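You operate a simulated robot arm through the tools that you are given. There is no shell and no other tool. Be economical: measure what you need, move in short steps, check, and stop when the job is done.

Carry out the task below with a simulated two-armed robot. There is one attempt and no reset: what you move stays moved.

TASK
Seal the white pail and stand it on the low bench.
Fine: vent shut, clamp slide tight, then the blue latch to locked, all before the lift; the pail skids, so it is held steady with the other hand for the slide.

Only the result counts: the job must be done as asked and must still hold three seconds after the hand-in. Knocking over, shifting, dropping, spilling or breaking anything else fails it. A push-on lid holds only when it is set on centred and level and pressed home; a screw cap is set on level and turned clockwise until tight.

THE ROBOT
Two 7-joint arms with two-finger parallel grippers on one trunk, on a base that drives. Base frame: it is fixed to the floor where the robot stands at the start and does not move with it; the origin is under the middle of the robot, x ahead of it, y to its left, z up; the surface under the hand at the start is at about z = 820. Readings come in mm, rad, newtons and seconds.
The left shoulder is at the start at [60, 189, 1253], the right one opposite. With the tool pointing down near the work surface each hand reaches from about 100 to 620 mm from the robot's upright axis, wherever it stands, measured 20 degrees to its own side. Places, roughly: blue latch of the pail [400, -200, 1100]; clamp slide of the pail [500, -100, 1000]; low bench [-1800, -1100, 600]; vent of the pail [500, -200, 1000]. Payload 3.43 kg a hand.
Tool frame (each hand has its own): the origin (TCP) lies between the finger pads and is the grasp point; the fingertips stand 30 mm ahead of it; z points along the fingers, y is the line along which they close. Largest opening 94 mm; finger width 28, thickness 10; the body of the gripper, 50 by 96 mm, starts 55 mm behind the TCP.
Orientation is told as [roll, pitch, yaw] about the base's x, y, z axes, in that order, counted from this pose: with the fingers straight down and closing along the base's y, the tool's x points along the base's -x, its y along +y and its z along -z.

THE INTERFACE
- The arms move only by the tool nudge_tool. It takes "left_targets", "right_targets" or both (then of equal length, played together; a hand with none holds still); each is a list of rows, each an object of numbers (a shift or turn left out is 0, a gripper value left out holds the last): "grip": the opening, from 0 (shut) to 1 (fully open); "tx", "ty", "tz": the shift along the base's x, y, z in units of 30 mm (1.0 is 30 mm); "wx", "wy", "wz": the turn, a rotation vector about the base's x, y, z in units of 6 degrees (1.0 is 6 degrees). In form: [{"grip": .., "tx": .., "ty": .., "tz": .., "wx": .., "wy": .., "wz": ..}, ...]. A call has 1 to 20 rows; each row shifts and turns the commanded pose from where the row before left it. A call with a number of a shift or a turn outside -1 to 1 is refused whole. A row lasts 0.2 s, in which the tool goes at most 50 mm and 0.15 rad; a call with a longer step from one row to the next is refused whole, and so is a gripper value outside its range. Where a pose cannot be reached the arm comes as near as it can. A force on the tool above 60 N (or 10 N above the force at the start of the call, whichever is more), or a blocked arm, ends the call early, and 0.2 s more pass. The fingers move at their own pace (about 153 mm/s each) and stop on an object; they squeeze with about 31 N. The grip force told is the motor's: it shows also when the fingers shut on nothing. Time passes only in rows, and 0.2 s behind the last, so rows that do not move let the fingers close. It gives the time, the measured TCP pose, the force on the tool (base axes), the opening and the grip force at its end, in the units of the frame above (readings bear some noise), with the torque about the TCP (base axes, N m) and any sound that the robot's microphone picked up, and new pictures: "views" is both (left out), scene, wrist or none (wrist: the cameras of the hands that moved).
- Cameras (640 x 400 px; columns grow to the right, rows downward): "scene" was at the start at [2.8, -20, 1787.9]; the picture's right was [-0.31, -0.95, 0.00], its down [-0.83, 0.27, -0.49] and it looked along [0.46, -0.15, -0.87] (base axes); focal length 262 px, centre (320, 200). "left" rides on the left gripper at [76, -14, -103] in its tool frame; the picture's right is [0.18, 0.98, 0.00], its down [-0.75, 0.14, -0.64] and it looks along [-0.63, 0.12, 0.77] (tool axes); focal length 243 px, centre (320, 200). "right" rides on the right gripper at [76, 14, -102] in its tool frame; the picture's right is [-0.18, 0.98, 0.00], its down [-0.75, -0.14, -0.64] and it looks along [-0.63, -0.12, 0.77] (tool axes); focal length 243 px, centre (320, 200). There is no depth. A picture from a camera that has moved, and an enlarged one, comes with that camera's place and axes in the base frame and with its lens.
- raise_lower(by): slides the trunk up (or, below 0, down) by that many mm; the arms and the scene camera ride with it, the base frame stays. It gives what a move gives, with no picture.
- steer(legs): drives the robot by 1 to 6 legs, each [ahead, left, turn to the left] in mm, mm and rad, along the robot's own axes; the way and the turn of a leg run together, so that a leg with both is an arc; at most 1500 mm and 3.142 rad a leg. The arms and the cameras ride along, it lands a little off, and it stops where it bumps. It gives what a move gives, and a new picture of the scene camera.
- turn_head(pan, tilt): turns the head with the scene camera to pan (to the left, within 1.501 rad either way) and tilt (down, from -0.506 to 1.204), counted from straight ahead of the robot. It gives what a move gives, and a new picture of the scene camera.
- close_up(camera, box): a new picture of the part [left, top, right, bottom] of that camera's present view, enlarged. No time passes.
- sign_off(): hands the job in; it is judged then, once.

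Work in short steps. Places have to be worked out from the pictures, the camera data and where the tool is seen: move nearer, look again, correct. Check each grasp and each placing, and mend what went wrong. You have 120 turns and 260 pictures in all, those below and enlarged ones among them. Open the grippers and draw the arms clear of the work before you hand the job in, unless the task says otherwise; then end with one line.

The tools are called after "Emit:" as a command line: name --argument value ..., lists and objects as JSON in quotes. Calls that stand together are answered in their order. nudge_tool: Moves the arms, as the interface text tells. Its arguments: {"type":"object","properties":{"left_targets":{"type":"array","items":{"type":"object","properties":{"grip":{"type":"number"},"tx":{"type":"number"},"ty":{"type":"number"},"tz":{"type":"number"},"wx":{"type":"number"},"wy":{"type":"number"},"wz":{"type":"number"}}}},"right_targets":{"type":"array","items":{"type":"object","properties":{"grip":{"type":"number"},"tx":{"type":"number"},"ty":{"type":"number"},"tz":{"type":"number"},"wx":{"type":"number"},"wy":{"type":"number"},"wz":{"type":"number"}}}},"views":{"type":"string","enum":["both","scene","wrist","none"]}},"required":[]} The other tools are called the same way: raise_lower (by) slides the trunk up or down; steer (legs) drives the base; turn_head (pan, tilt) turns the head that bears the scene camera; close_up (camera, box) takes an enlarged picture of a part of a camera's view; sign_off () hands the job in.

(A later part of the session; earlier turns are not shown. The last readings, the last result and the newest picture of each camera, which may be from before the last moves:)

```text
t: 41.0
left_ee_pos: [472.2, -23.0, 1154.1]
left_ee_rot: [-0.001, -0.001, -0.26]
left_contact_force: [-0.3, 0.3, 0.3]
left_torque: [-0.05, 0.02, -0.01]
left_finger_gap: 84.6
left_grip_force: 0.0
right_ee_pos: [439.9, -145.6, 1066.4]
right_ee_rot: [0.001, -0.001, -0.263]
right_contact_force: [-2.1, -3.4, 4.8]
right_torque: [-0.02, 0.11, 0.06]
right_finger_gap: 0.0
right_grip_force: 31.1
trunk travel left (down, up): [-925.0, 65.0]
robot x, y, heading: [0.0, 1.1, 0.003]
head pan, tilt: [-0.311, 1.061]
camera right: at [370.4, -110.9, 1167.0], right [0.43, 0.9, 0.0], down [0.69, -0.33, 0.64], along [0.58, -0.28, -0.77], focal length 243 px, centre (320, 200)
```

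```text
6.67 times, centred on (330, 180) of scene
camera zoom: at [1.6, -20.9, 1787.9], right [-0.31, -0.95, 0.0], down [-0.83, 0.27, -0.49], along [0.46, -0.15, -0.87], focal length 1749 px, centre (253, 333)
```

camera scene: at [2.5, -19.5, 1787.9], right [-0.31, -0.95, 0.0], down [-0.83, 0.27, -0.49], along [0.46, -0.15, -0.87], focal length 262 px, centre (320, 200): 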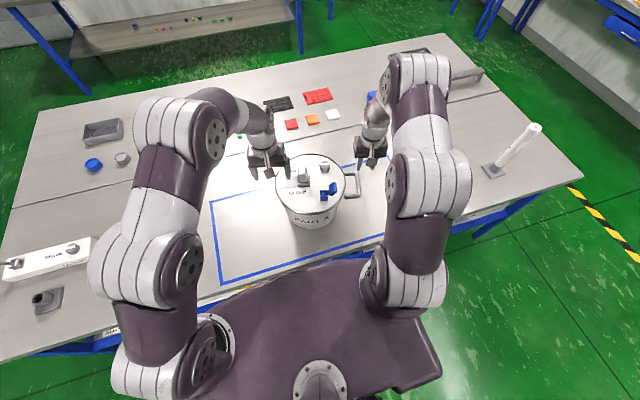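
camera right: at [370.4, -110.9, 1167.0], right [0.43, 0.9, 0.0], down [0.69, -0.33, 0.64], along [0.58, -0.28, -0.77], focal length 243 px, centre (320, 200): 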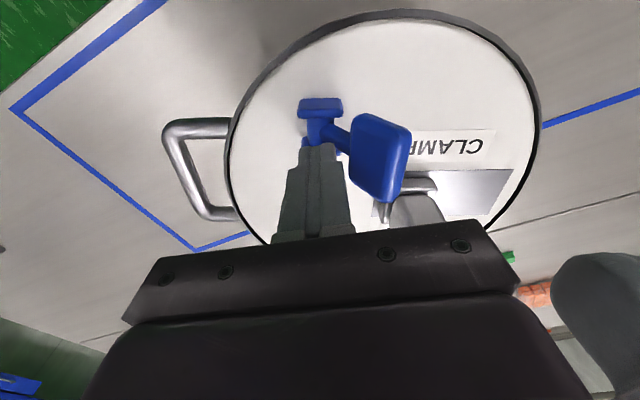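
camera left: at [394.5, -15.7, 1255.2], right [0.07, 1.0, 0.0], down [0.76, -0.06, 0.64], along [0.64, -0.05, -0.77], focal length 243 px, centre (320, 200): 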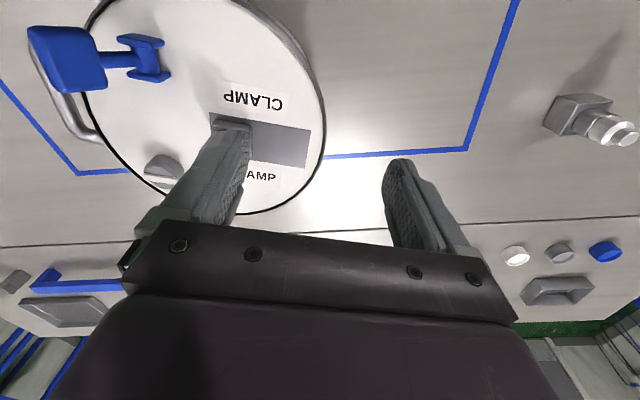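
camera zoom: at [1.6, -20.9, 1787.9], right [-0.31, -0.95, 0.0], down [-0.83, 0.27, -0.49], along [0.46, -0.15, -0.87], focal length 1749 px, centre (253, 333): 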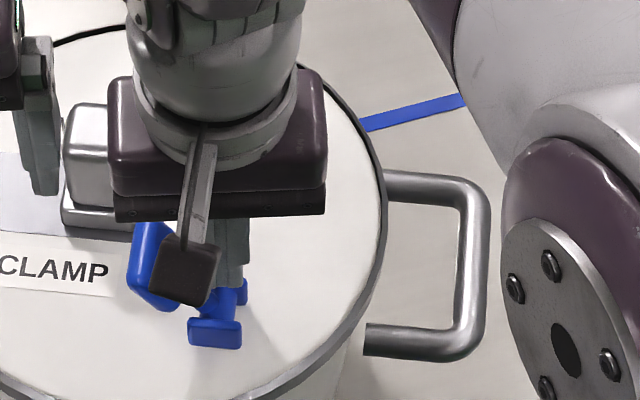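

The lever stopped relative to the pail (~40° inward) and the pail started to slide, so it may be at its stop. I back the right finger off, clear the left hand, and look before a vertical press test.

Emit:
nudge_tool --left_targets '[{"ty": 0.9, "tx": -0.4}, {"ty": 0.9, "tx": -0.4}, {"ty": 0.9, "tx": -0.4}, {"ty": 0.9, "tx": -0.4}, {"ty": 0.9, "tx": -0.4}, {"ty": 0.9, "tx": -0.4}]' --right_targets '[{"tx": -0.05, "ty": -0.25}, {"tz": 0.9, "ty": -0.2}, {"tz": 0.9}, {"ty": -0.9}, {"ty": -0.9}, {"ty": -0.9}]'

Emit:
close_up --camera "scene" --box '[260, 140, 380, 220]'

Emit:
close_up --camera "right" --box '[320, 0, 640, 200]'

Emit:
close_up --camera "left" --box '[0, 0, 240, 150]'

```text
t: 42.4
left_ee_pos: [399.9, 139.7, 1154.2]
left_ee_rot: [0.0, 0.0, -0.259]
left_contact_force: [-0.1, 0.1, 0.5]
left_torque: [-0.02, -0.05, -0.01]
left_finger_gap: 84.7
left_grip_force: 0.0
right_ee_pos: [438.9, -239.0, 1118.3]
right_ee_rot: [0.0, 0.0, -0.261]
right_contact_force: [-0.7, 0.0, -0.1]
right_torque: [0.02, -0.01, -0.02]
right_finger_gap: 0.1
right_grip_force: 31.3
trunk travel left (down, up): [-925.0, 65.0]
robot x, y, heading: [1.9, 1.1, -0.001]
head pan, tilt: [-0.311, 1.061]
camera scene: at [1.9, -19.5, 1787.9], right [-0.31, -0.95, 0.0], down [-0.83, 0.27, -0.49], along [0.46, -0.15, -0.87], focal length 262 px, centre (320, 200)
camera right: at [369.4, -205.0, 1220.6], right [0.43, 0.9, 0.0], down [0.69, -0.33, 0.64], along [0.58, -0.28, -0.77], focal length 243 px, centre (320, 200)
camera left: at [323.1, 145.5, 1255.2], right [0.07, 1.0, 0.0], down [0.76, -0.06, 0.64], along [0.64, -0.05, -0.77], focal length 243 px, centre (320, 200)
```

scene: 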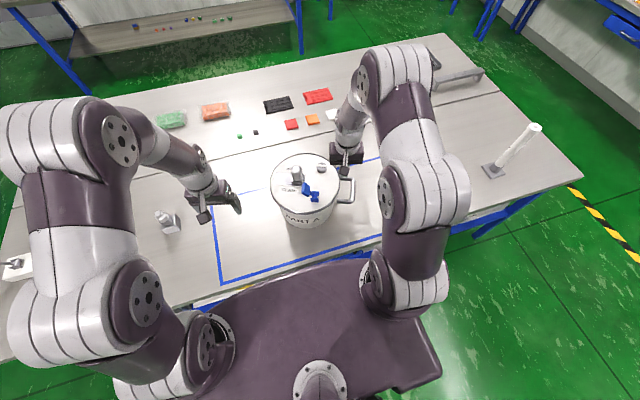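
right: 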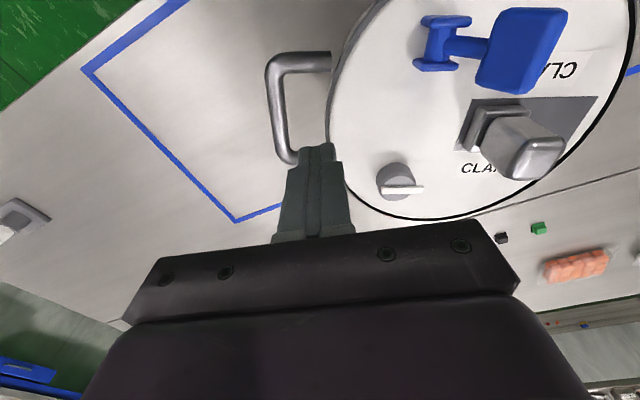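
left: 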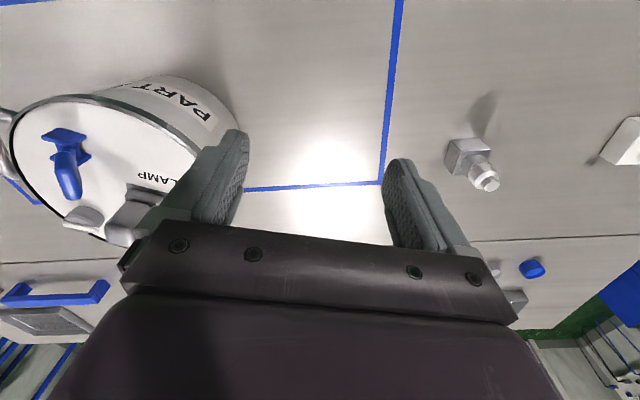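

```text
5.00 times, centred on (320, 180) of scene
camera zoom: at [1.9, -19.5, 1787.9], right [-0.31, -0.95, 0.0], down [-0.83, 0.27, -0.49], along [0.46, -0.15, -0.87], focal length 1312 px, centre (320, 300)
```

zoom: 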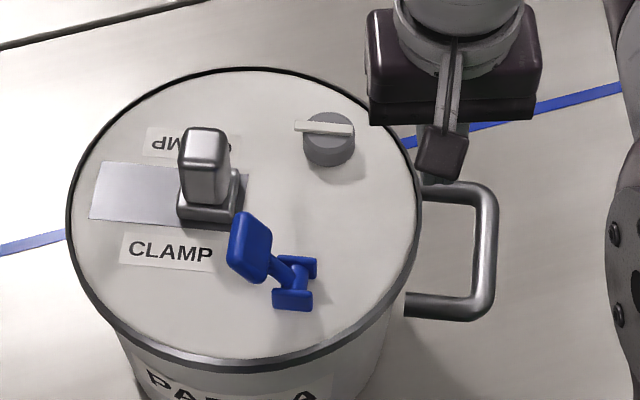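

```text
2.00 times, centred on (480, 100) of right
camera zoom: at [369.4, -205.0, 1220.6], right [0.43, 0.9, 0.0], down [0.69, -0.33, 0.64], along [0.58, -0.28, -0.77], focal length 485 px, centre (0, 400)
```

zoom: 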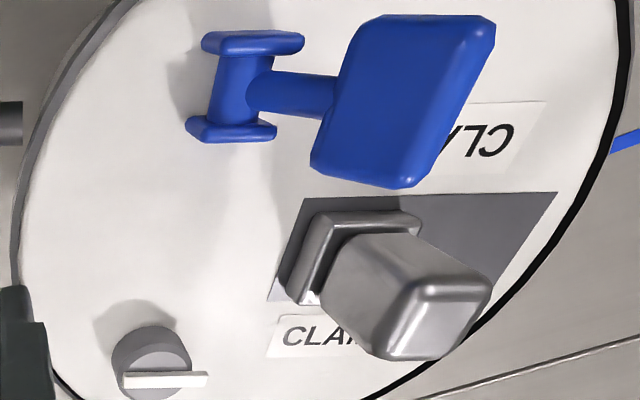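

```text
2.67 times, centred on (120, 75) of left
camera zoom: at [323.1, 145.5, 1255.2], right [0.07, 1.0, 0.0], down [0.76, -0.06, 0.64], along [0.64, -0.05, -0.77], focal length 647 px, centre (853, 533)
```

zoom: 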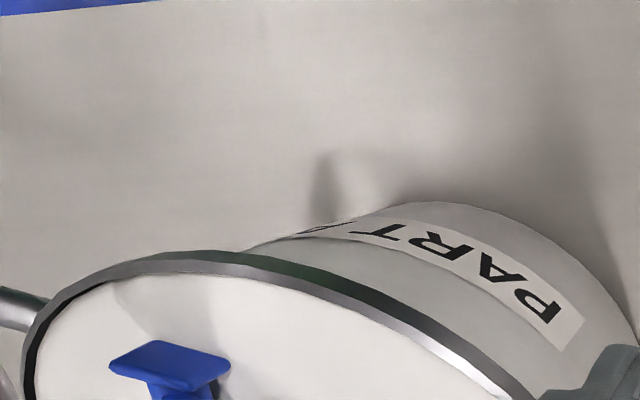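

I need to check whether the slide is still flush at the slot's end; zooming in.

Emit:
close_up --camera "scene" --box '[272, 158, 320, 190]'

Emit:
close_up --camera "right" --box '[430, 70, 606, 180]'

```text
12.50 times, centred on (296, 174) of scene
camera zoom: at [1.9, -19.5, 1787.9], right [-0.31, -0.95, 0.0], down [-0.83, 0.27, -0.49], along [0.46, -0.15, -0.87], focal length 3280 px, centre (620, 525)
```

zoom: 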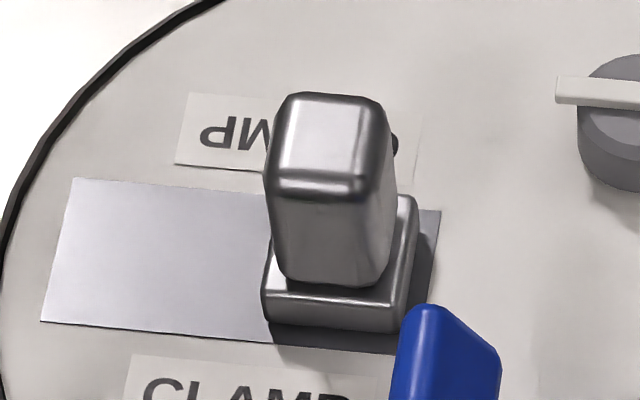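

```text
3.64 times, centred on (518, 125) of right
camera zoom: at [369.4, -205.0, 1220.6], right [0.43, 0.9, 0.0], down [0.69, -0.33, 0.64], along [0.58, -0.28, -0.77], focal length 882 px, centre (-400, 473)
```

zoom: 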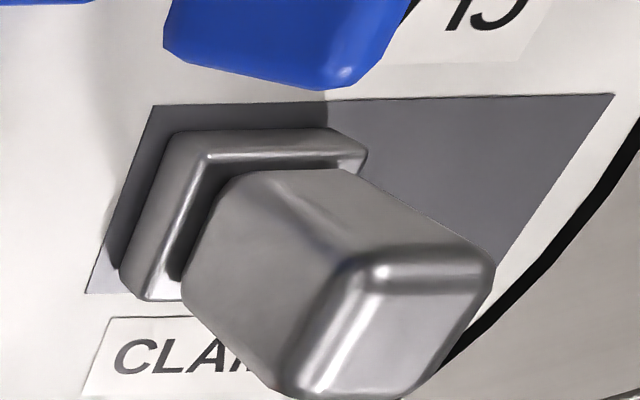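

The slide base now stands ~6 mm short of the slot end: it crept back when the pail was shoved. I'll redo the order properly: latch back to open, slide tight again, then latch gently. First the right finger goes over to the inner side of the paddle (now at (440,-113,1060), pail yaw ≈ -0.40).

Emit:
nudge_tool --right_targets '[{"tx": 0.1, "ty": 0.9, "tz": 0.2, "wz": -0.4}, {"tx": 0.1, "ty": 0.9, "wz": -0.4}, {"tx": 0.1, "ty": 0.9, "wz": -0.5}, {"tx": 0.1, "ty": 0.9}, {"tx": 0.05, "ty": 0.9}, {"ty": 0.65}, {}]' --views "wrist"

Emit:
close_up --camera "scene" --box '[260, 140, 380, 220]'

```text
t: 44.0
left_ee_pos: [401.8, 137.9, 1153.5]
left_ee_rot: [0.001, 0.0, -0.259]
left_contact_force: [0.0, 0.4, 0.8]
left_torque: [0.01, 0.0, 0.01]
left_finger_gap: 84.5
left_grip_force: 0.0
right_ee_pos: [453.8, -84.2, 1125.9]
right_ee_rot: [-0.001, 0.0, -0.398]
right_contact_force: [0.8, -0.3, -0.4]
right_torque: [0.03, -0.02, 0.01]
right_finger_gap: 0.0
right_grip_force: 31.2
trunk travel left (down, up): [-925.0, 65.0]
robot x, y, heading: [-2.9, 1.3, -0.001]
head pan, tilt: [-0.311, 1.061]
camera right: at [388.9, -40.7, 1227.9], right [0.55, 0.83, 0.0], down [0.64, -0.42, 0.64], along [0.54, -0.35, -0.77], focal length 243 px, centre (320, 200)
```

right: 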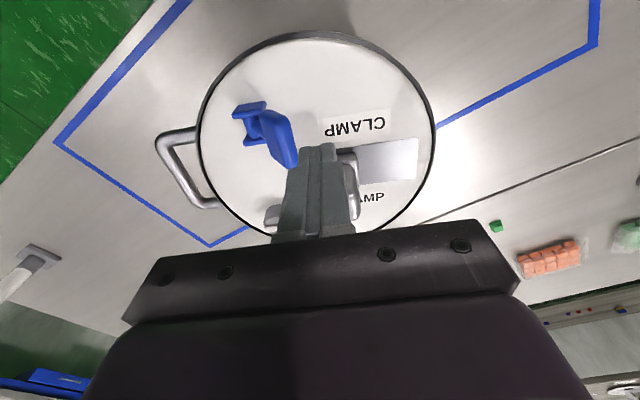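

```text
5.00 times, centred on (320, 180) of scene
camera zoom: at [2.9, -20.3, 1787.9], right [-0.31, -0.95, 0.0], down [-0.83, 0.27, -0.49], along [0.46, -0.15, -0.87], focal length 1312 px, centre (320, 300)
```

zoom: 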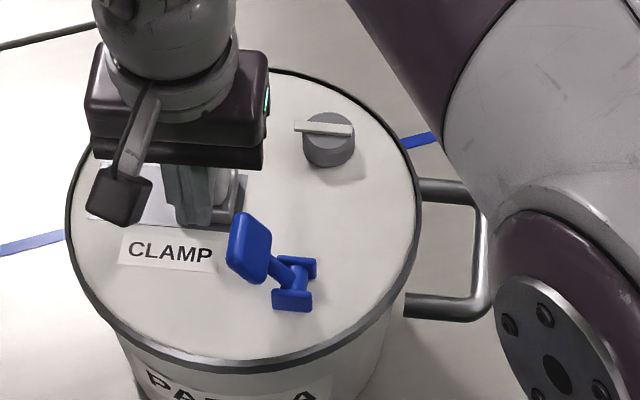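

Finger is inside the paddle with clearance to the cap. Lower 60 mm, then pull outward.

Emit:
nudge_tool --right_targets '[{"tz": -0.7, "tx": -0.1}, {"tz": -0.7}, {"tz": -0.6}, {"tx": -0.1, "ty": -0.25}, {"tx": -0.1, "ty": -0.25}, {"tx": -0.1, "ty": -0.25}, {"tx": -0.1, "ty": -0.25}, {"tx": -0.1, "ty": -0.25}, {}]' --views "wrist"

Emit:
close_up --camera "scene" --box '[260, 140, 380, 220]'

```text
t: 46.0
left_ee_pos: [402.0, 139.1, 1153.6]
left_ee_rot: [-0.001, -0.001, -0.258]
left_contact_force: [0.2, -0.8, -0.1]
left_torque: [-0.01, 0.02, 0.0]
left_finger_gap: 84.6
left_grip_force: 0.1
right_ee_pos: [434.8, -122.2, 1065.0]
right_ee_rot: [0.0, 0.0, -0.399]
right_contact_force: [-1.0, 0.1, 0.0]
right_torque: [0.01, 0.03, -0.02]
right_finger_gap: 0.2
right_grip_force: 30.7
trunk travel left (down, up): [-925.0, 65.0]
robot x, y, heading: [2.6, -0.3, 0.003]
head pan, tilt: [-0.311, 1.061]
camera right: at [370.3, -78.4, 1167.0], right [0.55, 0.83, 0.0], down [0.64, -0.42, 0.64], along [0.54, -0.35, -0.77], focal length 243 px, centre (320, 200)
```

right: 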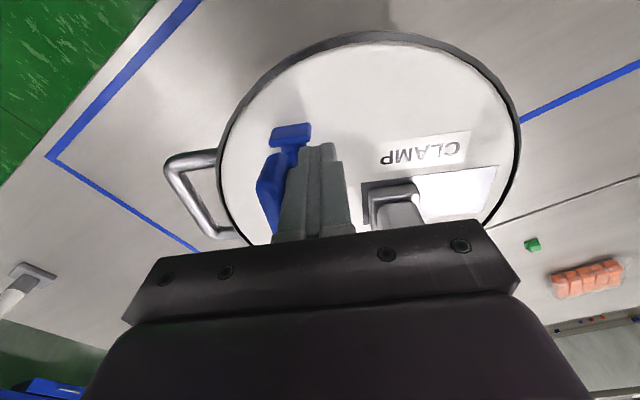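

```text
5.00 times, centred on (320, 180) of scene
camera zoom: at [3.1, -19.7, 1787.9], right [-0.31, -0.95, 0.0], down [-0.83, 0.27, -0.49], along [0.46, -0.15, -0.87], focal length 1312 px, centre (320, 300)
```

zoom: 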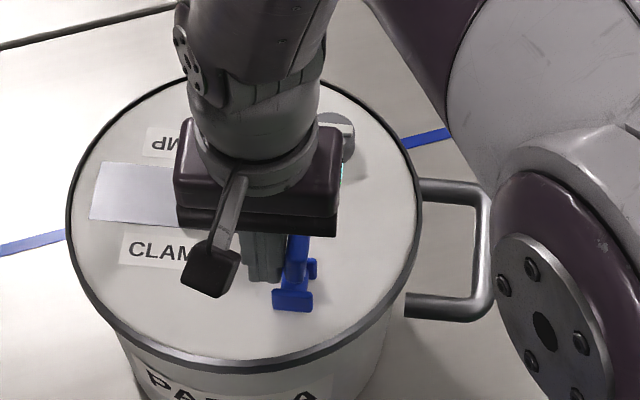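

The lever is about upright; continuing outward ~22 mm.

Emit:
nudge_tool --right_targets '[{"tx": -0.08, "ty": -0.2}, {"tx": -0.08, "ty": -0.2}, {"tx": -0.07, "ty": -0.17}, {"tx": -0.04, "ty": -0.1}, {}]' --views "wrist"

Emit:
close_up --camera "scene" --box '[260, 140, 380, 220]'

```text
t: 47.2
left_ee_pos: [401.8, 139.4, 1154.3]
left_ee_rot: [0.0, 0.0, -0.258]
left_contact_force: [0.6, 0.3, 0.2]
left_torque: [-0.01, 0.01, -0.01]
left_finger_gap: 84.5
left_grip_force: 0.1
right_ee_pos: [427.4, -141.1, 1065.8]
right_ee_rot: [-0.001, 0.0, -0.398]
right_contact_force: [1.6, 2.3, 2.0]
right_torque: [0.04, -0.04, 0.02]
right_finger_gap: 0.0
right_grip_force: 30.7
trunk travel left (down, up): [-925.0, 65.0]
robot x, y, heading: [0.3, 2.3, -0.004]
head pan, tilt: [-0.311, 1.061]
camera right: at [362.6, -98.5, 1166.9], right [0.55, 0.83, 0.0], down [0.64, -0.42, 0.64], along [0.54, -0.35, -0.77], focal length 243 px, centre (320, 200)
```

right: 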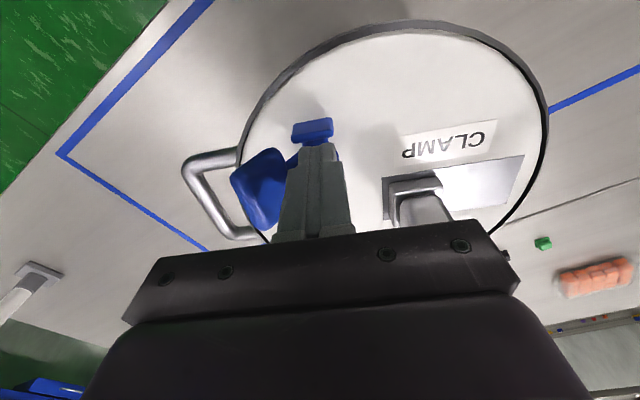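

```text
5.00 times, centred on (320, 180) of scene
camera zoom: at [3.3, -19.2, 1787.9], right [-0.31, -0.95, 0.0], down [-0.83, 0.27, -0.49], along [0.46, -0.15, -0.87], focal length 1312 px, centre (320, 300)
```

zoom: 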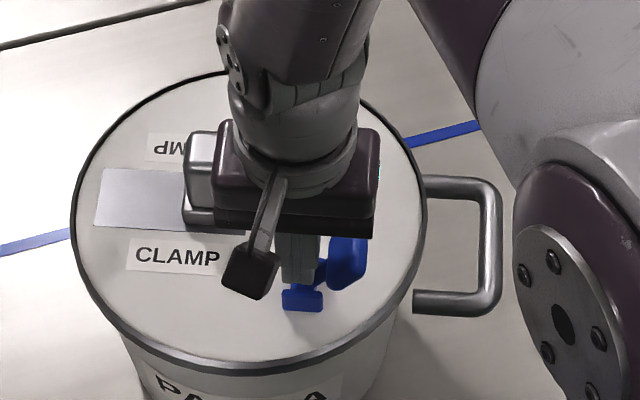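

Latch is back at its open stop. I raise the right hand and move it out over the handle for a fresh look.

Emit:
nudge_tool --right_targets '[{"ty": 0.1}, {"tz": 0.9}, {"tz": 0.9, "grip": 0.36}, {"ty": -0.9, "tx": 0.15}, {"ty": -0.9, "tx": 0.15}, {"ty": -0.9, "tx": 0.15}, {"ty": -0.9, "tx": 0.1}, {"ty": -0.9}, {"ty": -0.8}, {}]' --views "wrist"

Emit:
close_up --camera "scene" --box '[260, 140, 380, 220]'

```text
t: 49.4
left_ee_pos: [402.0, 138.4, 1154.7]
left_ee_rot: [0.0, 0.0, -0.259]
left_contact_force: [0.3, 0.7, -0.2]
left_torque: [-0.01, -0.02, -0.02]
left_finger_gap: 84.4
left_grip_force: 0.1
right_ee_pos: [444.6, -297.6, 1118.9]
right_ee_rot: [-0.001, 0.0, -0.398]
right_contact_force: [0.3, -0.3, 0.8]
right_torque: [-0.04, -0.04, -0.02]
right_finger_gap: 33.9
right_grip_force: 0.0
trunk travel left (down, up): [-925.0, 65.0]
robot x, y, heading: [-0.1, -3.3, 0.002]
head pan, tilt: [-0.311, 1.061]
camera right: at [379.6, -254.6, 1220.1], right [0.55, 0.83, 0.0], down [0.64, -0.42, 0.64], along [0.54, -0.35, -0.77], focal length 243 px, centre (320, 200)
```

right: 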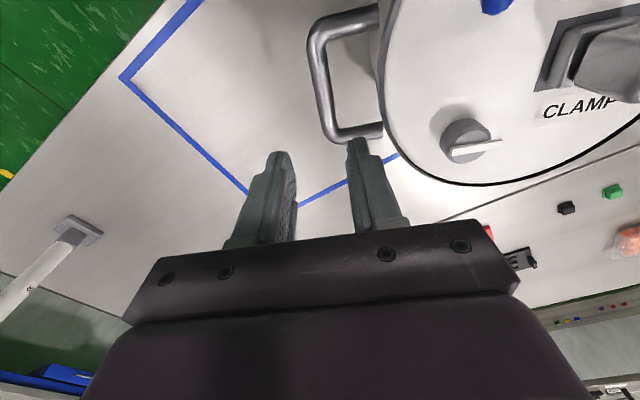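

```text
5.00 times, centred on (320, 180) of scene
camera zoom: at [3.1, -19.6, 1787.9], right [-0.31, -0.95, 0.0], down [-0.83, 0.27, -0.49], along [0.46, -0.15, -0.87], focal length 1312 px, centre (320, 300)
```

zoom: 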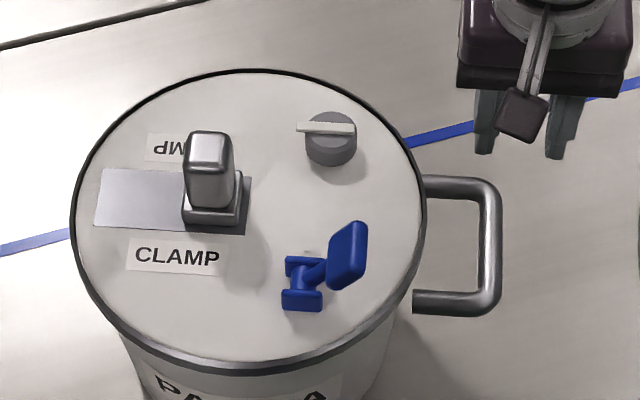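

Handle bar now at (440,-290,970), yaw ≈ -0.35. Descend and grip it again.

Emit:
nudge_tool --right_targets '[{"tx": -0.15, "ty": 0.25, "wz": 0.5, "grip": 0.38}, {"tz": -0.9}, {"tz": -0.9}, {"tz": -0.9}, {"tz": -0.9}, {"tz": -0.6}, {"tz": -0.5}, {"grip": 0}, {}, {}]' --views "wrist"

Emit:
close_up --camera "scene" --box '[260, 140, 380, 220]'

```text
t: 51.6
left_ee_pos: [400.6, 139.1, 1154.7]
left_ee_rot: [-0.001, 0.001, -0.259]
left_contact_force: [-0.3, 0.2, 0.6]
left_torque: [-0.02, 0.01, 0.0]
left_finger_gap: 84.5
left_grip_force: 0.1
right_ee_pos: [439.3, -290.6, 977.4]
right_ee_rot: [0.002, -0.004, -0.345]
right_contact_force: [3.9, -3.7, 12.0]
right_torque: [-0.11, -0.2, -0.86]
right_finger_gap: 18.6
right_grip_force: 30.9
trunk travel left (down, up): [-925.0, 65.0]
robot x, y, heading: [2.6, 1.2, 0.002]
head pan, tilt: [-0.311, 1.061]
camera right: at [373.1, -250.6, 1080.3], right [0.51, 0.86, 0.0], down [0.66, -0.39, 0.64], along [0.56, -0.33, -0.76], focal length 243 px, centre (320, 200)
```

right: 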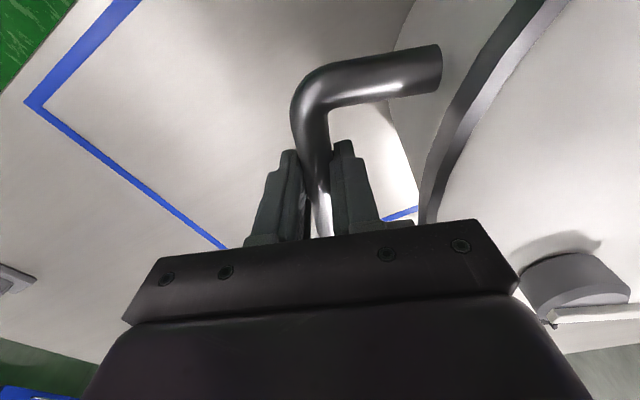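

```text
5.00 times, centred on (320, 180) of scene
camera zoom: at [2.3, -19.9, 1788.0], right [-0.31, -0.95, 0.0], down [-0.83, 0.27, -0.49], along [0.46, -0.15, -0.87], focal length 1312 px, centre (320, 300)
```

zoom: 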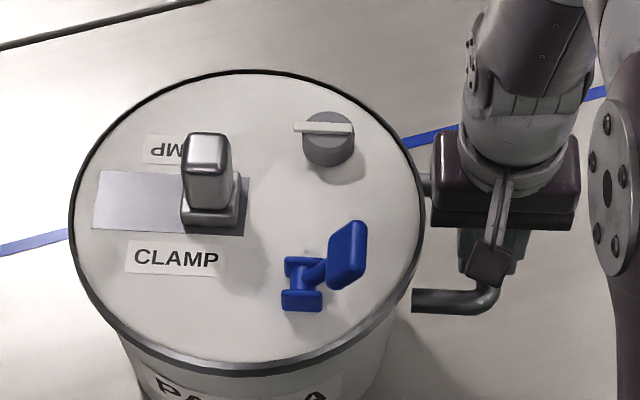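

Held. Cap now at about (510,-103). Bring the left hand over it at yaw -0.36.

Emit:
nudge_tool --left_targets '[{"tx": 0.4, "ty": -0.893, "tz": -0.05, "wz": -0.11, "grip": 0.9}, {"tx": 0.4, "ty": -0.893, "tz": -0.05, "wz": -0.11}, {"tx": 0.4, "ty": -0.893, "tz": -0.05, "wz": -0.11}, {"tx": 0.4, "ty": -0.893, "tz": -0.05, "wz": -0.11}, {"tx": 0.4, "ty": -0.893, "tz": -0.05, "wz": -0.11}, {"tx": 0.4, "ty": -0.893, "tz": -0.05, "wz": -0.11}, {"tx": 0.4, "ty": -0.893, "tz": -0.05, "wz": -0.11}, {"tx": 0.4, "ty": -0.893, "tz": -0.05, "wz": -0.11}, {"tx": 0.4, "ty": -0.893, "tz": -0.05, "wz": -0.11}, {}]' --views "wrist"

Emit:
close_up --camera "scene" --box '[260, 140, 380, 220]'

```text
t: 53.8
left_ee_pos: [509.2, -102.1, 1142.2]
left_ee_rot: [0.0, 0.0, -0.362]
left_contact_force: [0.6, 0.1, 0.1]
left_torque: [0.01, 0.02, 0.03]
left_finger_gap: 84.6
left_grip_force: 0.1
right_ee_pos: [440.5, -291.0, 978.2]
right_ee_rot: [0.0, -0.002, -0.346]
right_contact_force: [7.6, -8.2, 23.3]
right_torque: [-0.25, -0.31, -0.71]
right_finger_gap: 18.2
right_grip_force: 30.9
trunk travel left (down, up): [-925.0, 65.0]
robot x, y, heading: [4.0, 4.3, -0.001]
head pan, tilt: [-0.311, 1.061]
camera left: at [431.6, -87.9, 1243.5], right [0.18, 0.98, 0.0], down [0.75, -0.13, 0.64], along [0.63, -0.11, -0.77], focal length 243 px, centre (320, 200)
```

left: 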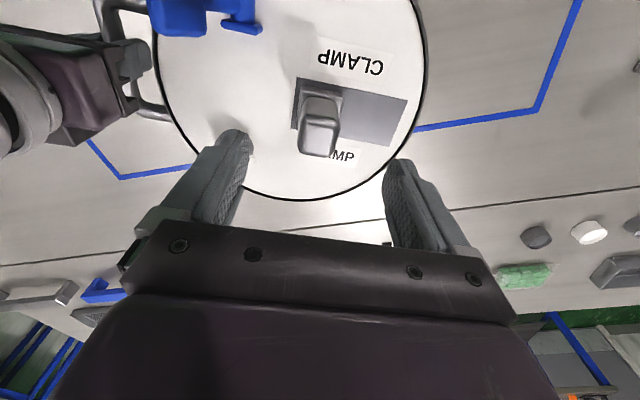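

```text
5.00 times, centred on (320, 180) of scene
camera zoom: at [2.0, -19.8, 1788.0], right [-0.31, -0.95, 0.0], down [-0.83, 0.27, -0.49], along [0.46, -0.15, -0.87], focal length 1312 px, centre (320, 300)
```

zoom: 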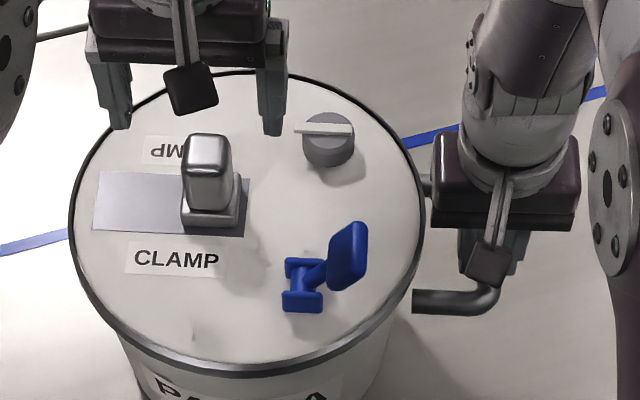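

Aligned. Descend around the cap (fingers narrowed to ~60 mm) and close.

Emit:
nudge_tool --left_targets '[{"tz": -0.9, "grip": 0.68}, {"tz": -0.9}, {"tz": -0.8}, {"tz": -0.4}, {"grip": 0}, {}, {}]' --right_targets '[{"tz": 0.07}, {}, {}, {}, {}, {}, {}]' --views "wrist"

Emit:
close_up --camera "scene" --box '[260, 140, 380, 220]'

```text
t: 55.4
left_ee_pos: [510.2, -103.3, 1050.7]
left_ee_rot: [0.0, -0.001, -0.362]
left_contact_force: [0.7, 2.6, 2.7]
left_torque: [-0.29, -0.21, 0.54]
left_finger_gap: 36.3
left_grip_force: 31.5
right_ee_pos: [439.7, -289.6, 980.0]
right_ee_rot: [-0.001, 0.003, -0.346]
right_contact_force: [0.2, -0.1, 0.1]
right_torque: [0.17, 0.41, -0.63]
right_finger_gap: 17.6
right_grip_force: 30.8
trunk travel left (down, up): [-925.0, 65.0]
robot x, y, heading: [0.2, 3.3, -0.001]
head pan, tilt: [-0.311, 1.061]
camera right: at [372.5, -250.4, 1081.5], right [0.51, 0.86, 0.0], down [0.66, -0.39, 0.64], along [0.55, -0.32, -0.77], focal length 243 px, centre (320, 200)
camera left: at [433.0, -88.1, 1152.2], right [0.17, 0.98, 0.0], down [0.75, -0.13, 0.64], along [0.63, -0.11, -0.77], focal length 243 px, centre (320, 200)
```

right: 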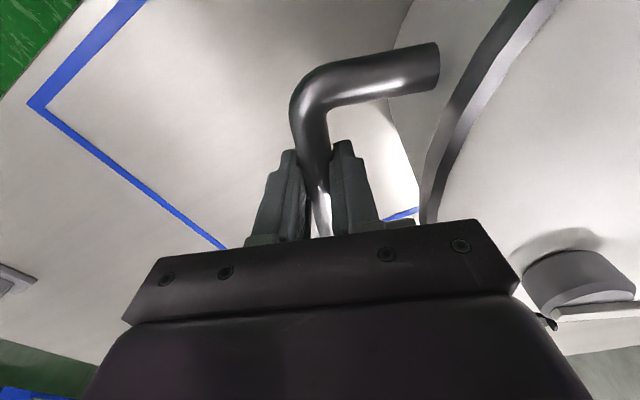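
left: 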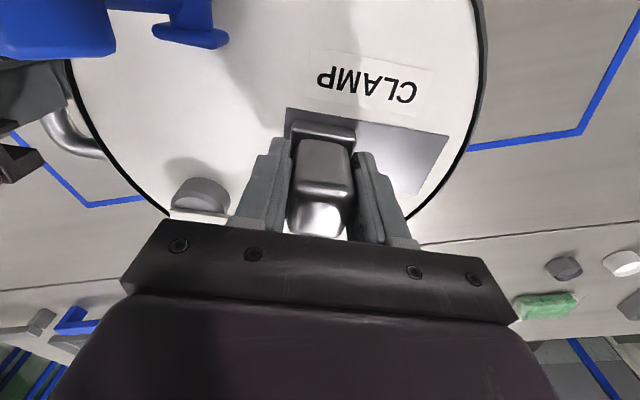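

```text
5.00 times, centred on (320, 180) of scene
camera zoom: at [4.0, -20.0, 1787.9], right [-0.31, -0.95, 0.0], down [-0.83, 0.27, -0.49], along [0.46, -0.15, -0.87], focal length 1312 px, centre (320, 300)
```

zoom: 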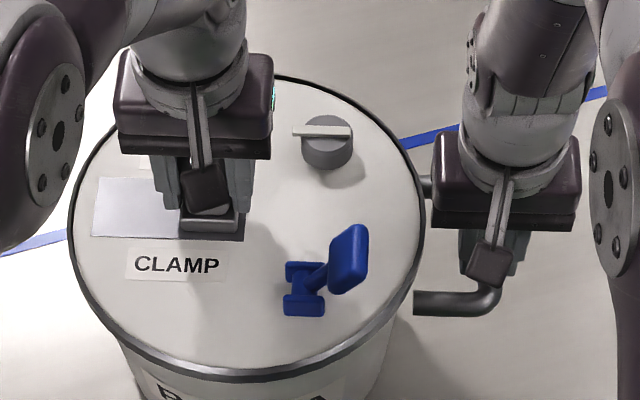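

Cap gripped. Push it home in 2–3 mm steps until it stops.

Emit:
nudge_tool --left_targets '[{"tx": -0.035, "ty": -0.09}, {"tx": -0.035, "ty": -0.09}, {"tx": -0.035, "ty": -0.09}, {"tx": -0.035, "ty": -0.09}, {"tx": -0.035, "ty": -0.09}, {}]' --views "wrist"

Emit:
close_up --camera "scene" --box '[260, 140, 380, 220]'

```text
t: 56.2
left_ee_pos: [509.7, -105.0, 1051.5]
left_ee_rot: [0.005, 0.003, -0.358]
left_contact_force: [2.2, 10.8, 0.6]
left_torque: [-0.58, -0.33, 0.13]
left_finger_gap: 36.1
left_grip_force: 31.2
right_ee_pos: [437.8, -292.2, 979.1]
right_ee_rot: [-0.002, 0.003, -0.349]
right_contact_force: [-0.4, -9.9, 0.4]
right_torque: [-0.14, 0.01, -0.52]
right_finger_gap: 17.9
right_grip_force: 31.1
trunk travel left (down, up): [-925.0, 65.0]
robot x, y, heading: [-2.1, 0.6, 0.002]
head pan, tilt: [-0.311, 1.061]
stopped in row 4 (left hand): the force on the tool passed its limit at 64 N (the readings are from after the stop); the commanded pose is now the measured one
camera left: at [431.9, -92.1, 1152.6], right [0.17, 0.99, 0.01], down [0.76, -0.14, 0.64], along [0.63, -0.11, -0.77], focal length 243 px, centre (320, 200)
```

left: 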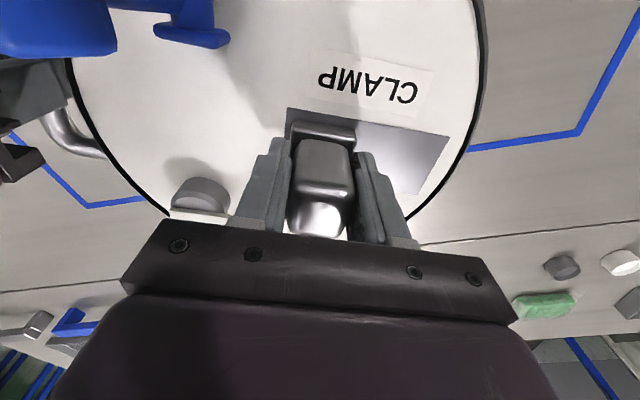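

```text
5.00 times, centred on (320, 180) of scene
camera zoom: at [4.1, -19.9, 1788.0], right [-0.31, -0.95, 0.0], down [-0.83, 0.27, -0.49], along [0.46, -0.15, -0.87], focal length 1312 px, centre (320, 300)
```

zoom: 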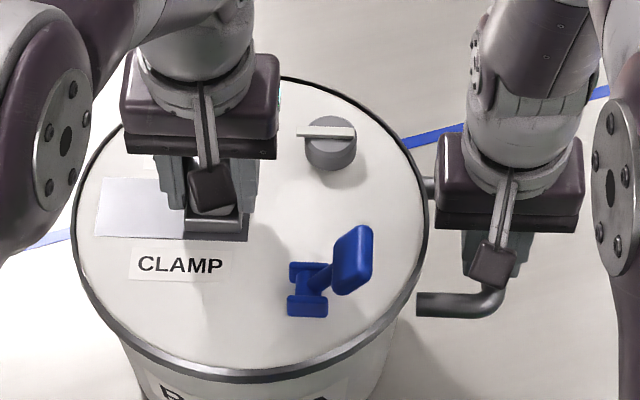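

The stop was reached at 64 N at once: the slide had been home all along (apparent gap is the bevel of its base). Now release both hands, clear the left, and bring the right back for the latch.

Emit:
nudge_tool --left_targets '[{"grip": 0.6}, {}, {"tz": 0.7}, {"tz": 0.9}, {"tz": 0.9}, {"tz": 0.6, "ty": 0.6}, {"ty": 0.9, "tx": -0.4}, {"ty": 0.9, "tx": -0.4}, {"ty": 0.9, "tx": -0.4}, {"ty": 0.9, "tx": -0.4}, {"ty": 0.9, "tx": -0.4}, {"ty": 0.9, "tx": -0.4}]' --right_targets '[{}, {"grip": 0.38}, {}, {"tz": 0.5}, {"tz": 0.9}, {"tz": 0.9}, {"tz": 0.9}, {"tz": 0.8, "grip": 0}, {}, {"tx": -0.5, "ty": 0.8}, {"tx": -0.5, "ty": 0.8}, {"ty": 0.8}]'

Emit:
close_up --camera "scene" --box '[260, 140, 380, 220]'

Emit:
close_up --camera "right" --box '[320, 40, 640, 240]'

```text
t: 58.9
left_ee_pos: [437.1, 75.4, 1145.4]
left_ee_rot: [0.004, 0.001, -0.359]
left_contact_force: [0.1, 0.4, -0.3]
left_torque: [-0.03, 0.01, -0.01]
left_finger_gap: 56.4
left_grip_force: 0.0
right_ee_pos: [407.5, -217.9, 1100.4]
right_ee_rot: [-0.001, 0.003, -0.347]
right_contact_force: [-0.3, 0.9, -0.2]
right_torque: [-0.01, 0.01, -0.04]
right_finger_gap: 0.2
right_grip_force: 30.8
trunk travel left (down, up): [-925.0, 65.0]
robot x, y, heading: [-3.9, -3.7, 0.002]
head pan, tilt: [-0.311, 1.061]
camera scene: at [3.1, -18.1, 1787.9], right [-0.31, -0.95, 0.0], down [-0.83, 0.27, -0.49], along [0.46, -0.15, -0.87], focal length 262 px, centre (320, 200)
camera right: at [340.7, -178.5, 1201.9], right [0.51, 0.86, 0.0], down [0.66, -0.39, 0.64], along [0.55, -0.33, -0.77], focal length 243 px, centre (320, 200)
camera left: at [359.6, 88.0, 1246.3], right [0.17, 0.98, 0.0], down [0.76, -0.14, 0.64], along [0.63, -0.11, -0.77], focal length 243 px, centre (320, 200)
```

scene: 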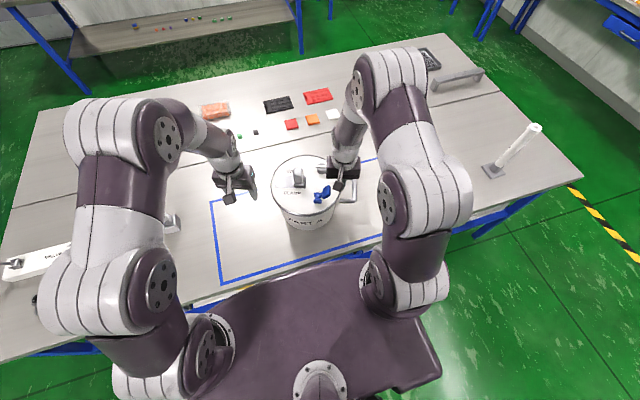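
right: 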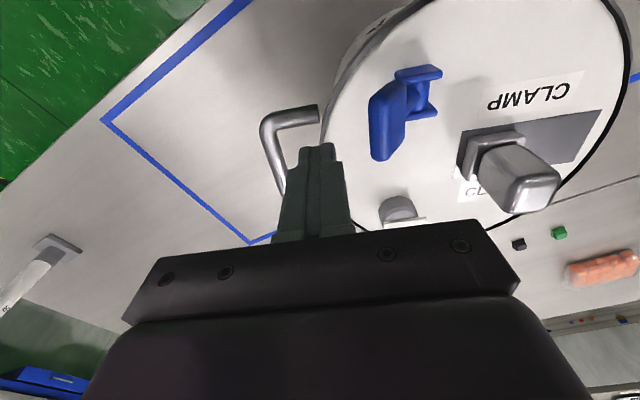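
left: 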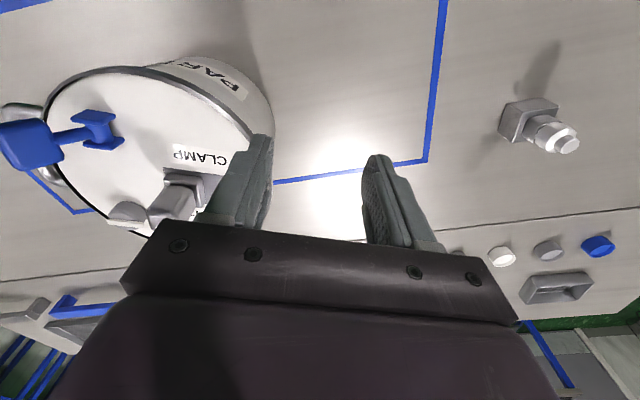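

```text
5.00 times, centred on (320, 180) of scene
camera zoom: at [3.1, -18.1, 1787.9], right [-0.31, -0.95, 0.0], down [-0.83, 0.27, -0.49], along [0.46, -0.15, -0.87], focal length 1312 px, centre (320, 300)
```

zoom: 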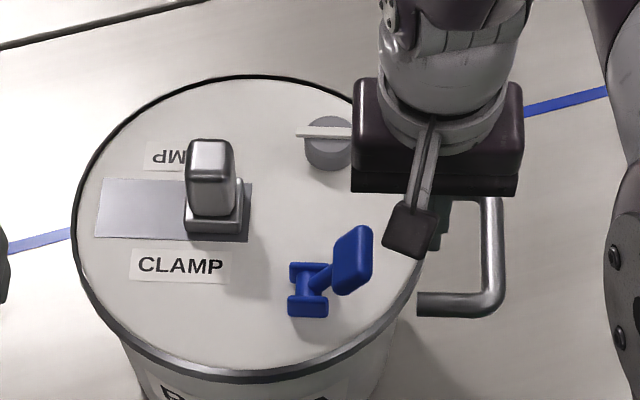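

```text
2.00 times, centred on (480, 140) of right
camera zoom: at [340.7, -178.5, 1201.9], right [0.51, 0.86, 0.0], down [0.66, -0.39, 0.64], along [0.55, -0.33, -0.77], focal length 485 px, centre (0, 320)
```

zoom: 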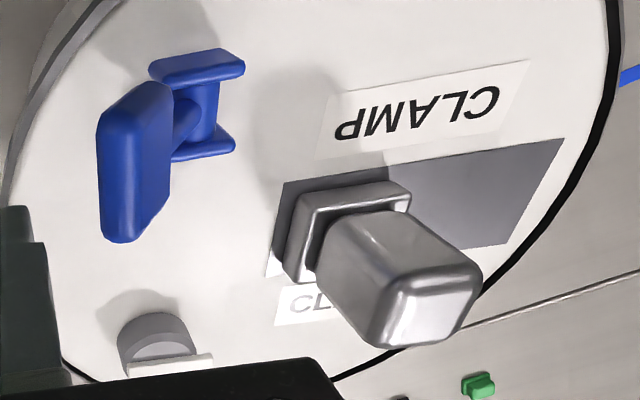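

Measured along the slot the slide sits exactly where it was after the first push (90/154 vs 89/153), so it is home. Now lower the right finger outside the paddle and push the latch inward, stopping as soon as the lever reaches its stop.

Emit:
nudge_tool --right_targets '[{"tz": -0.6}, {"tz": -0.57}, {"tx": 0.2, "ty": 0.55}, {"tx": 0.14, "ty": 0.38}, {"tx": 0.09, "ty": 0.25}, {"tx": 0.09, "ty": 0.25}, {"tx": 0.09, "ty": 0.25}, {"tx": 0.07, "ty": 0.2}, {}]' --views "wrist"

Emit:
close_up --camera "scene" --box '[260, 140, 380, 220]'

```text
t: 60.9
left_ee_pos: [436.3, 73.6, 1144.9]
left_ee_rot: [0.005, 0.001, -0.359]
left_contact_force: [0.6, -0.8, -0.4]
left_torque: [0.0, -0.01, 0.01]
left_finger_gap: 56.4
left_grip_force: 0.1
right_ee_pos: [427.8, -162.2, 1064.9]
right_ee_rot: [-0.002, 0.004, -0.349]
right_contact_force: [-0.1, -0.7, -0.4]
right_torque: [-0.01, 0.01, 0.01]
right_finger_gap: 0.2
right_grip_force: 31.2
trunk travel left (down, up): [-925.0, 65.0]
robot x, y, heading: [-1.6, -1.5, 0.005]
head pan, tilt: [-0.311, 1.061]
camera right: at [361.2, -123.3, 1166.4], right [0.51, 0.86, 0.0], down [0.66, -0.39, 0.64], along [0.55, -0.33, -0.77], focal length 243 px, centre (320, 200)
```

right: 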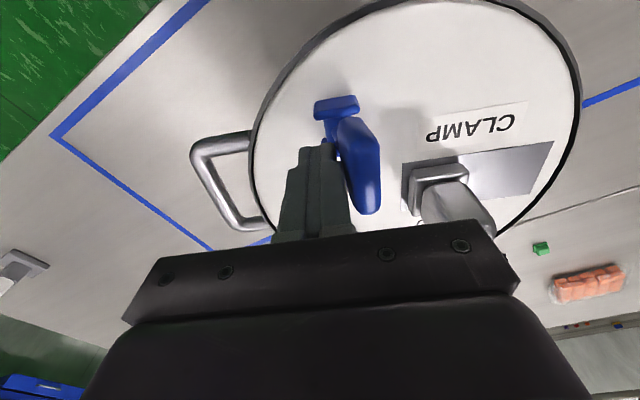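

```text
5.00 times, centred on (320, 180) of scene
camera zoom: at [2.9, -20.1, 1787.9], right [-0.31, -0.95, 0.0], down [-0.83, 0.27, -0.49], along [0.46, -0.15, -0.87], focal length 1312 px, centre (320, 300)
```

zoom: 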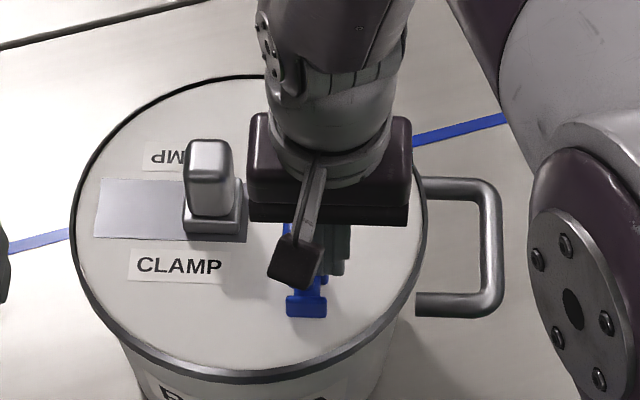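

Upright now, no force. Continue in small steps to the stop.

Emit:
nudge_tool --right_targets '[{"tx": 0.07, "ty": 0.19}, {"tx": 0.07, "ty": 0.19}, {"tx": 0.05, "ty": 0.14}, {"tx": 0.03, "ty": 0.08}, {}]' --views "wrist"

Emit:
close_up --camera "scene" --box '[260, 140, 380, 220]'

```text
t: 62.0
left_ee_pos: [436.5, 72.3, 1145.5]
left_ee_rot: [0.004, 0.001, -0.36]
left_contact_force: [-0.1, -0.9, 0.0]
left_torque: [-0.02, -0.02, 0.02]
left_finger_gap: 56.4
left_grip_force: 0.1
right_ee_pos: [433.5, -145.9, 1065.3]
right_ee_rot: [0.0, 0.004, -0.346]
right_contact_force: [-1.7, -3.9, 4.2]
right_torque: [-0.07, 0.11, 0.09]
right_finger_gap: 0.0
right_grip_force: 31.0
trunk travel left (down, up): [-925.0, 65.0]
robot x, y, heading: [4.1, -2.1, 0.004]
head pan, tilt: [-0.311, 1.061]
camera right: at [367.1, -106.0, 1166.6], right [0.51, 0.86, 0.0], down [0.66, -0.39, 0.64], along [0.55, -0.33, -0.77], focal length 243 px, centre (320, 200)
```

right: 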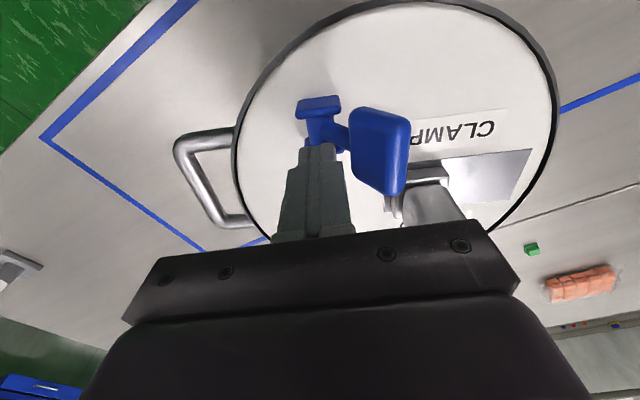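

```text
5.00 times, centred on (320, 180) of scene
camera zoom: at [1.7, -21.0, 1787.9], right [-0.31, -0.95, 0.0], down [-0.83, 0.27, -0.49], along [0.46, -0.15, -0.87], focal length 1312 px, centre (320, 300)
```

zoom: 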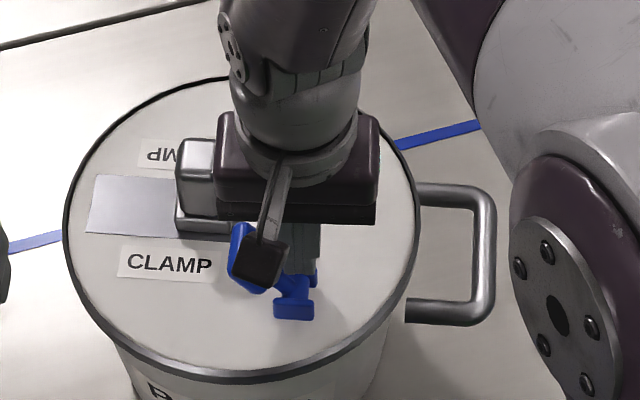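

The lever is at its inner stop (≈6 N, pail only nudged). To be sure it is home, I lift the finger and press the paddle top straight down.

Emit:
nudge_tool --right_targets '[{"tx": -0.1, "ty": -0.28}, {"tz": 0.9}, {"tz": 0.9}, {"tx": 0.2, "ty": 0.6}, {"tx": 0.2, "ty": 0.6}, {"ty": 0.15}, {"tz": -0.3}, {}]' --views "wrist"

Emit:
close_up --camera "scene" --box '[260, 140, 380, 220]'

Emit:
close_up --camera "left" --box '[0, 60, 192, 180]'

```text
t: 63.9
left_ee_pos: [435.8, 73.7, 1146.3]
left_ee_rot: [0.006, 0.003, -0.359]
left_contact_force: [0.0, 0.2, 0.0]
left_torque: [-0.05, 0.02, -0.01]
left_finger_gap: 56.4
left_grip_force: 0.1
right_ee_pos: [443.2, -112.6, 1109.5]
right_ee_rot: [-0.001, 0.004, -0.347]
right_contact_force: [1.0, 0.6, 0.1]
right_torque: [-0.02, -0.04, 0.01]
right_finger_gap: 0.1
right_grip_force: 31.0
trunk travel left (down, up): [-925.0, 65.0]
robot x, y, heading: [-1.3, -1.3, -0.001]
head pan, tilt: [-0.311, 1.061]
camera right: at [377.1, -73.3, 1211.3], right [0.51, 0.86, 0.0], down [0.66, -0.39, 0.64], along [0.55, -0.33, -0.77], focal length 243 px, centre (320, 200)
```

right: 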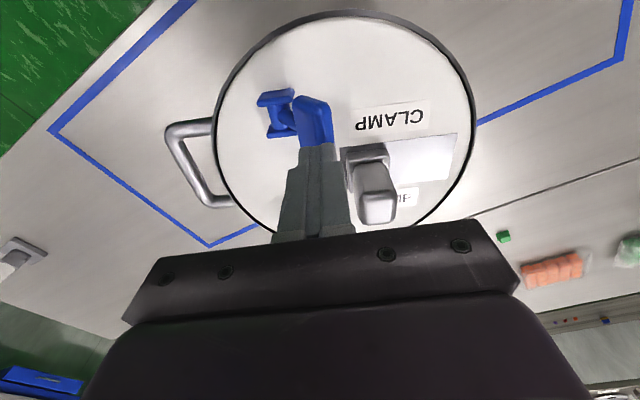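

```text
5.00 times, centred on (320, 180) of scene
camera zoom: at [3.0, -19.8, 1787.9], right [-0.31, -0.95, 0.0], down [-0.83, 0.27, -0.49], along [0.46, -0.15, -0.87], focal length 1312 px, centre (320, 300)
```

zoom: 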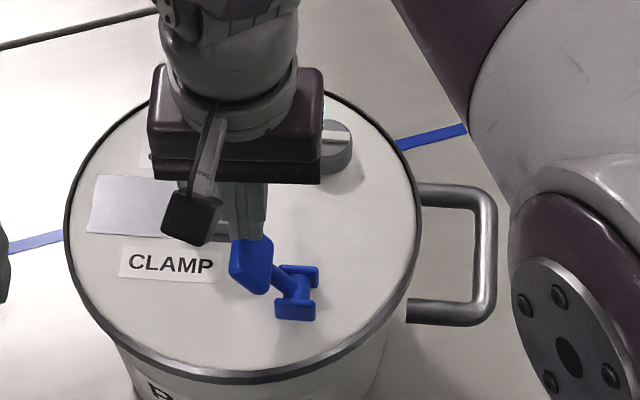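

```text
3.33 times, centred on (96, 120) of left
camera zoom: at [359.7, 86.6, 1246.3], right [0.17, 0.98, 0.01], down [0.76, -0.14, 0.64], along [0.63, -0.11, -0.77], focal length 809 px, centre (1067, 467)
```

zoom: 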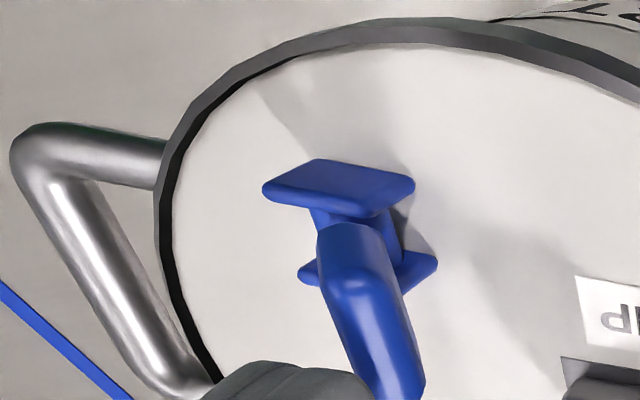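

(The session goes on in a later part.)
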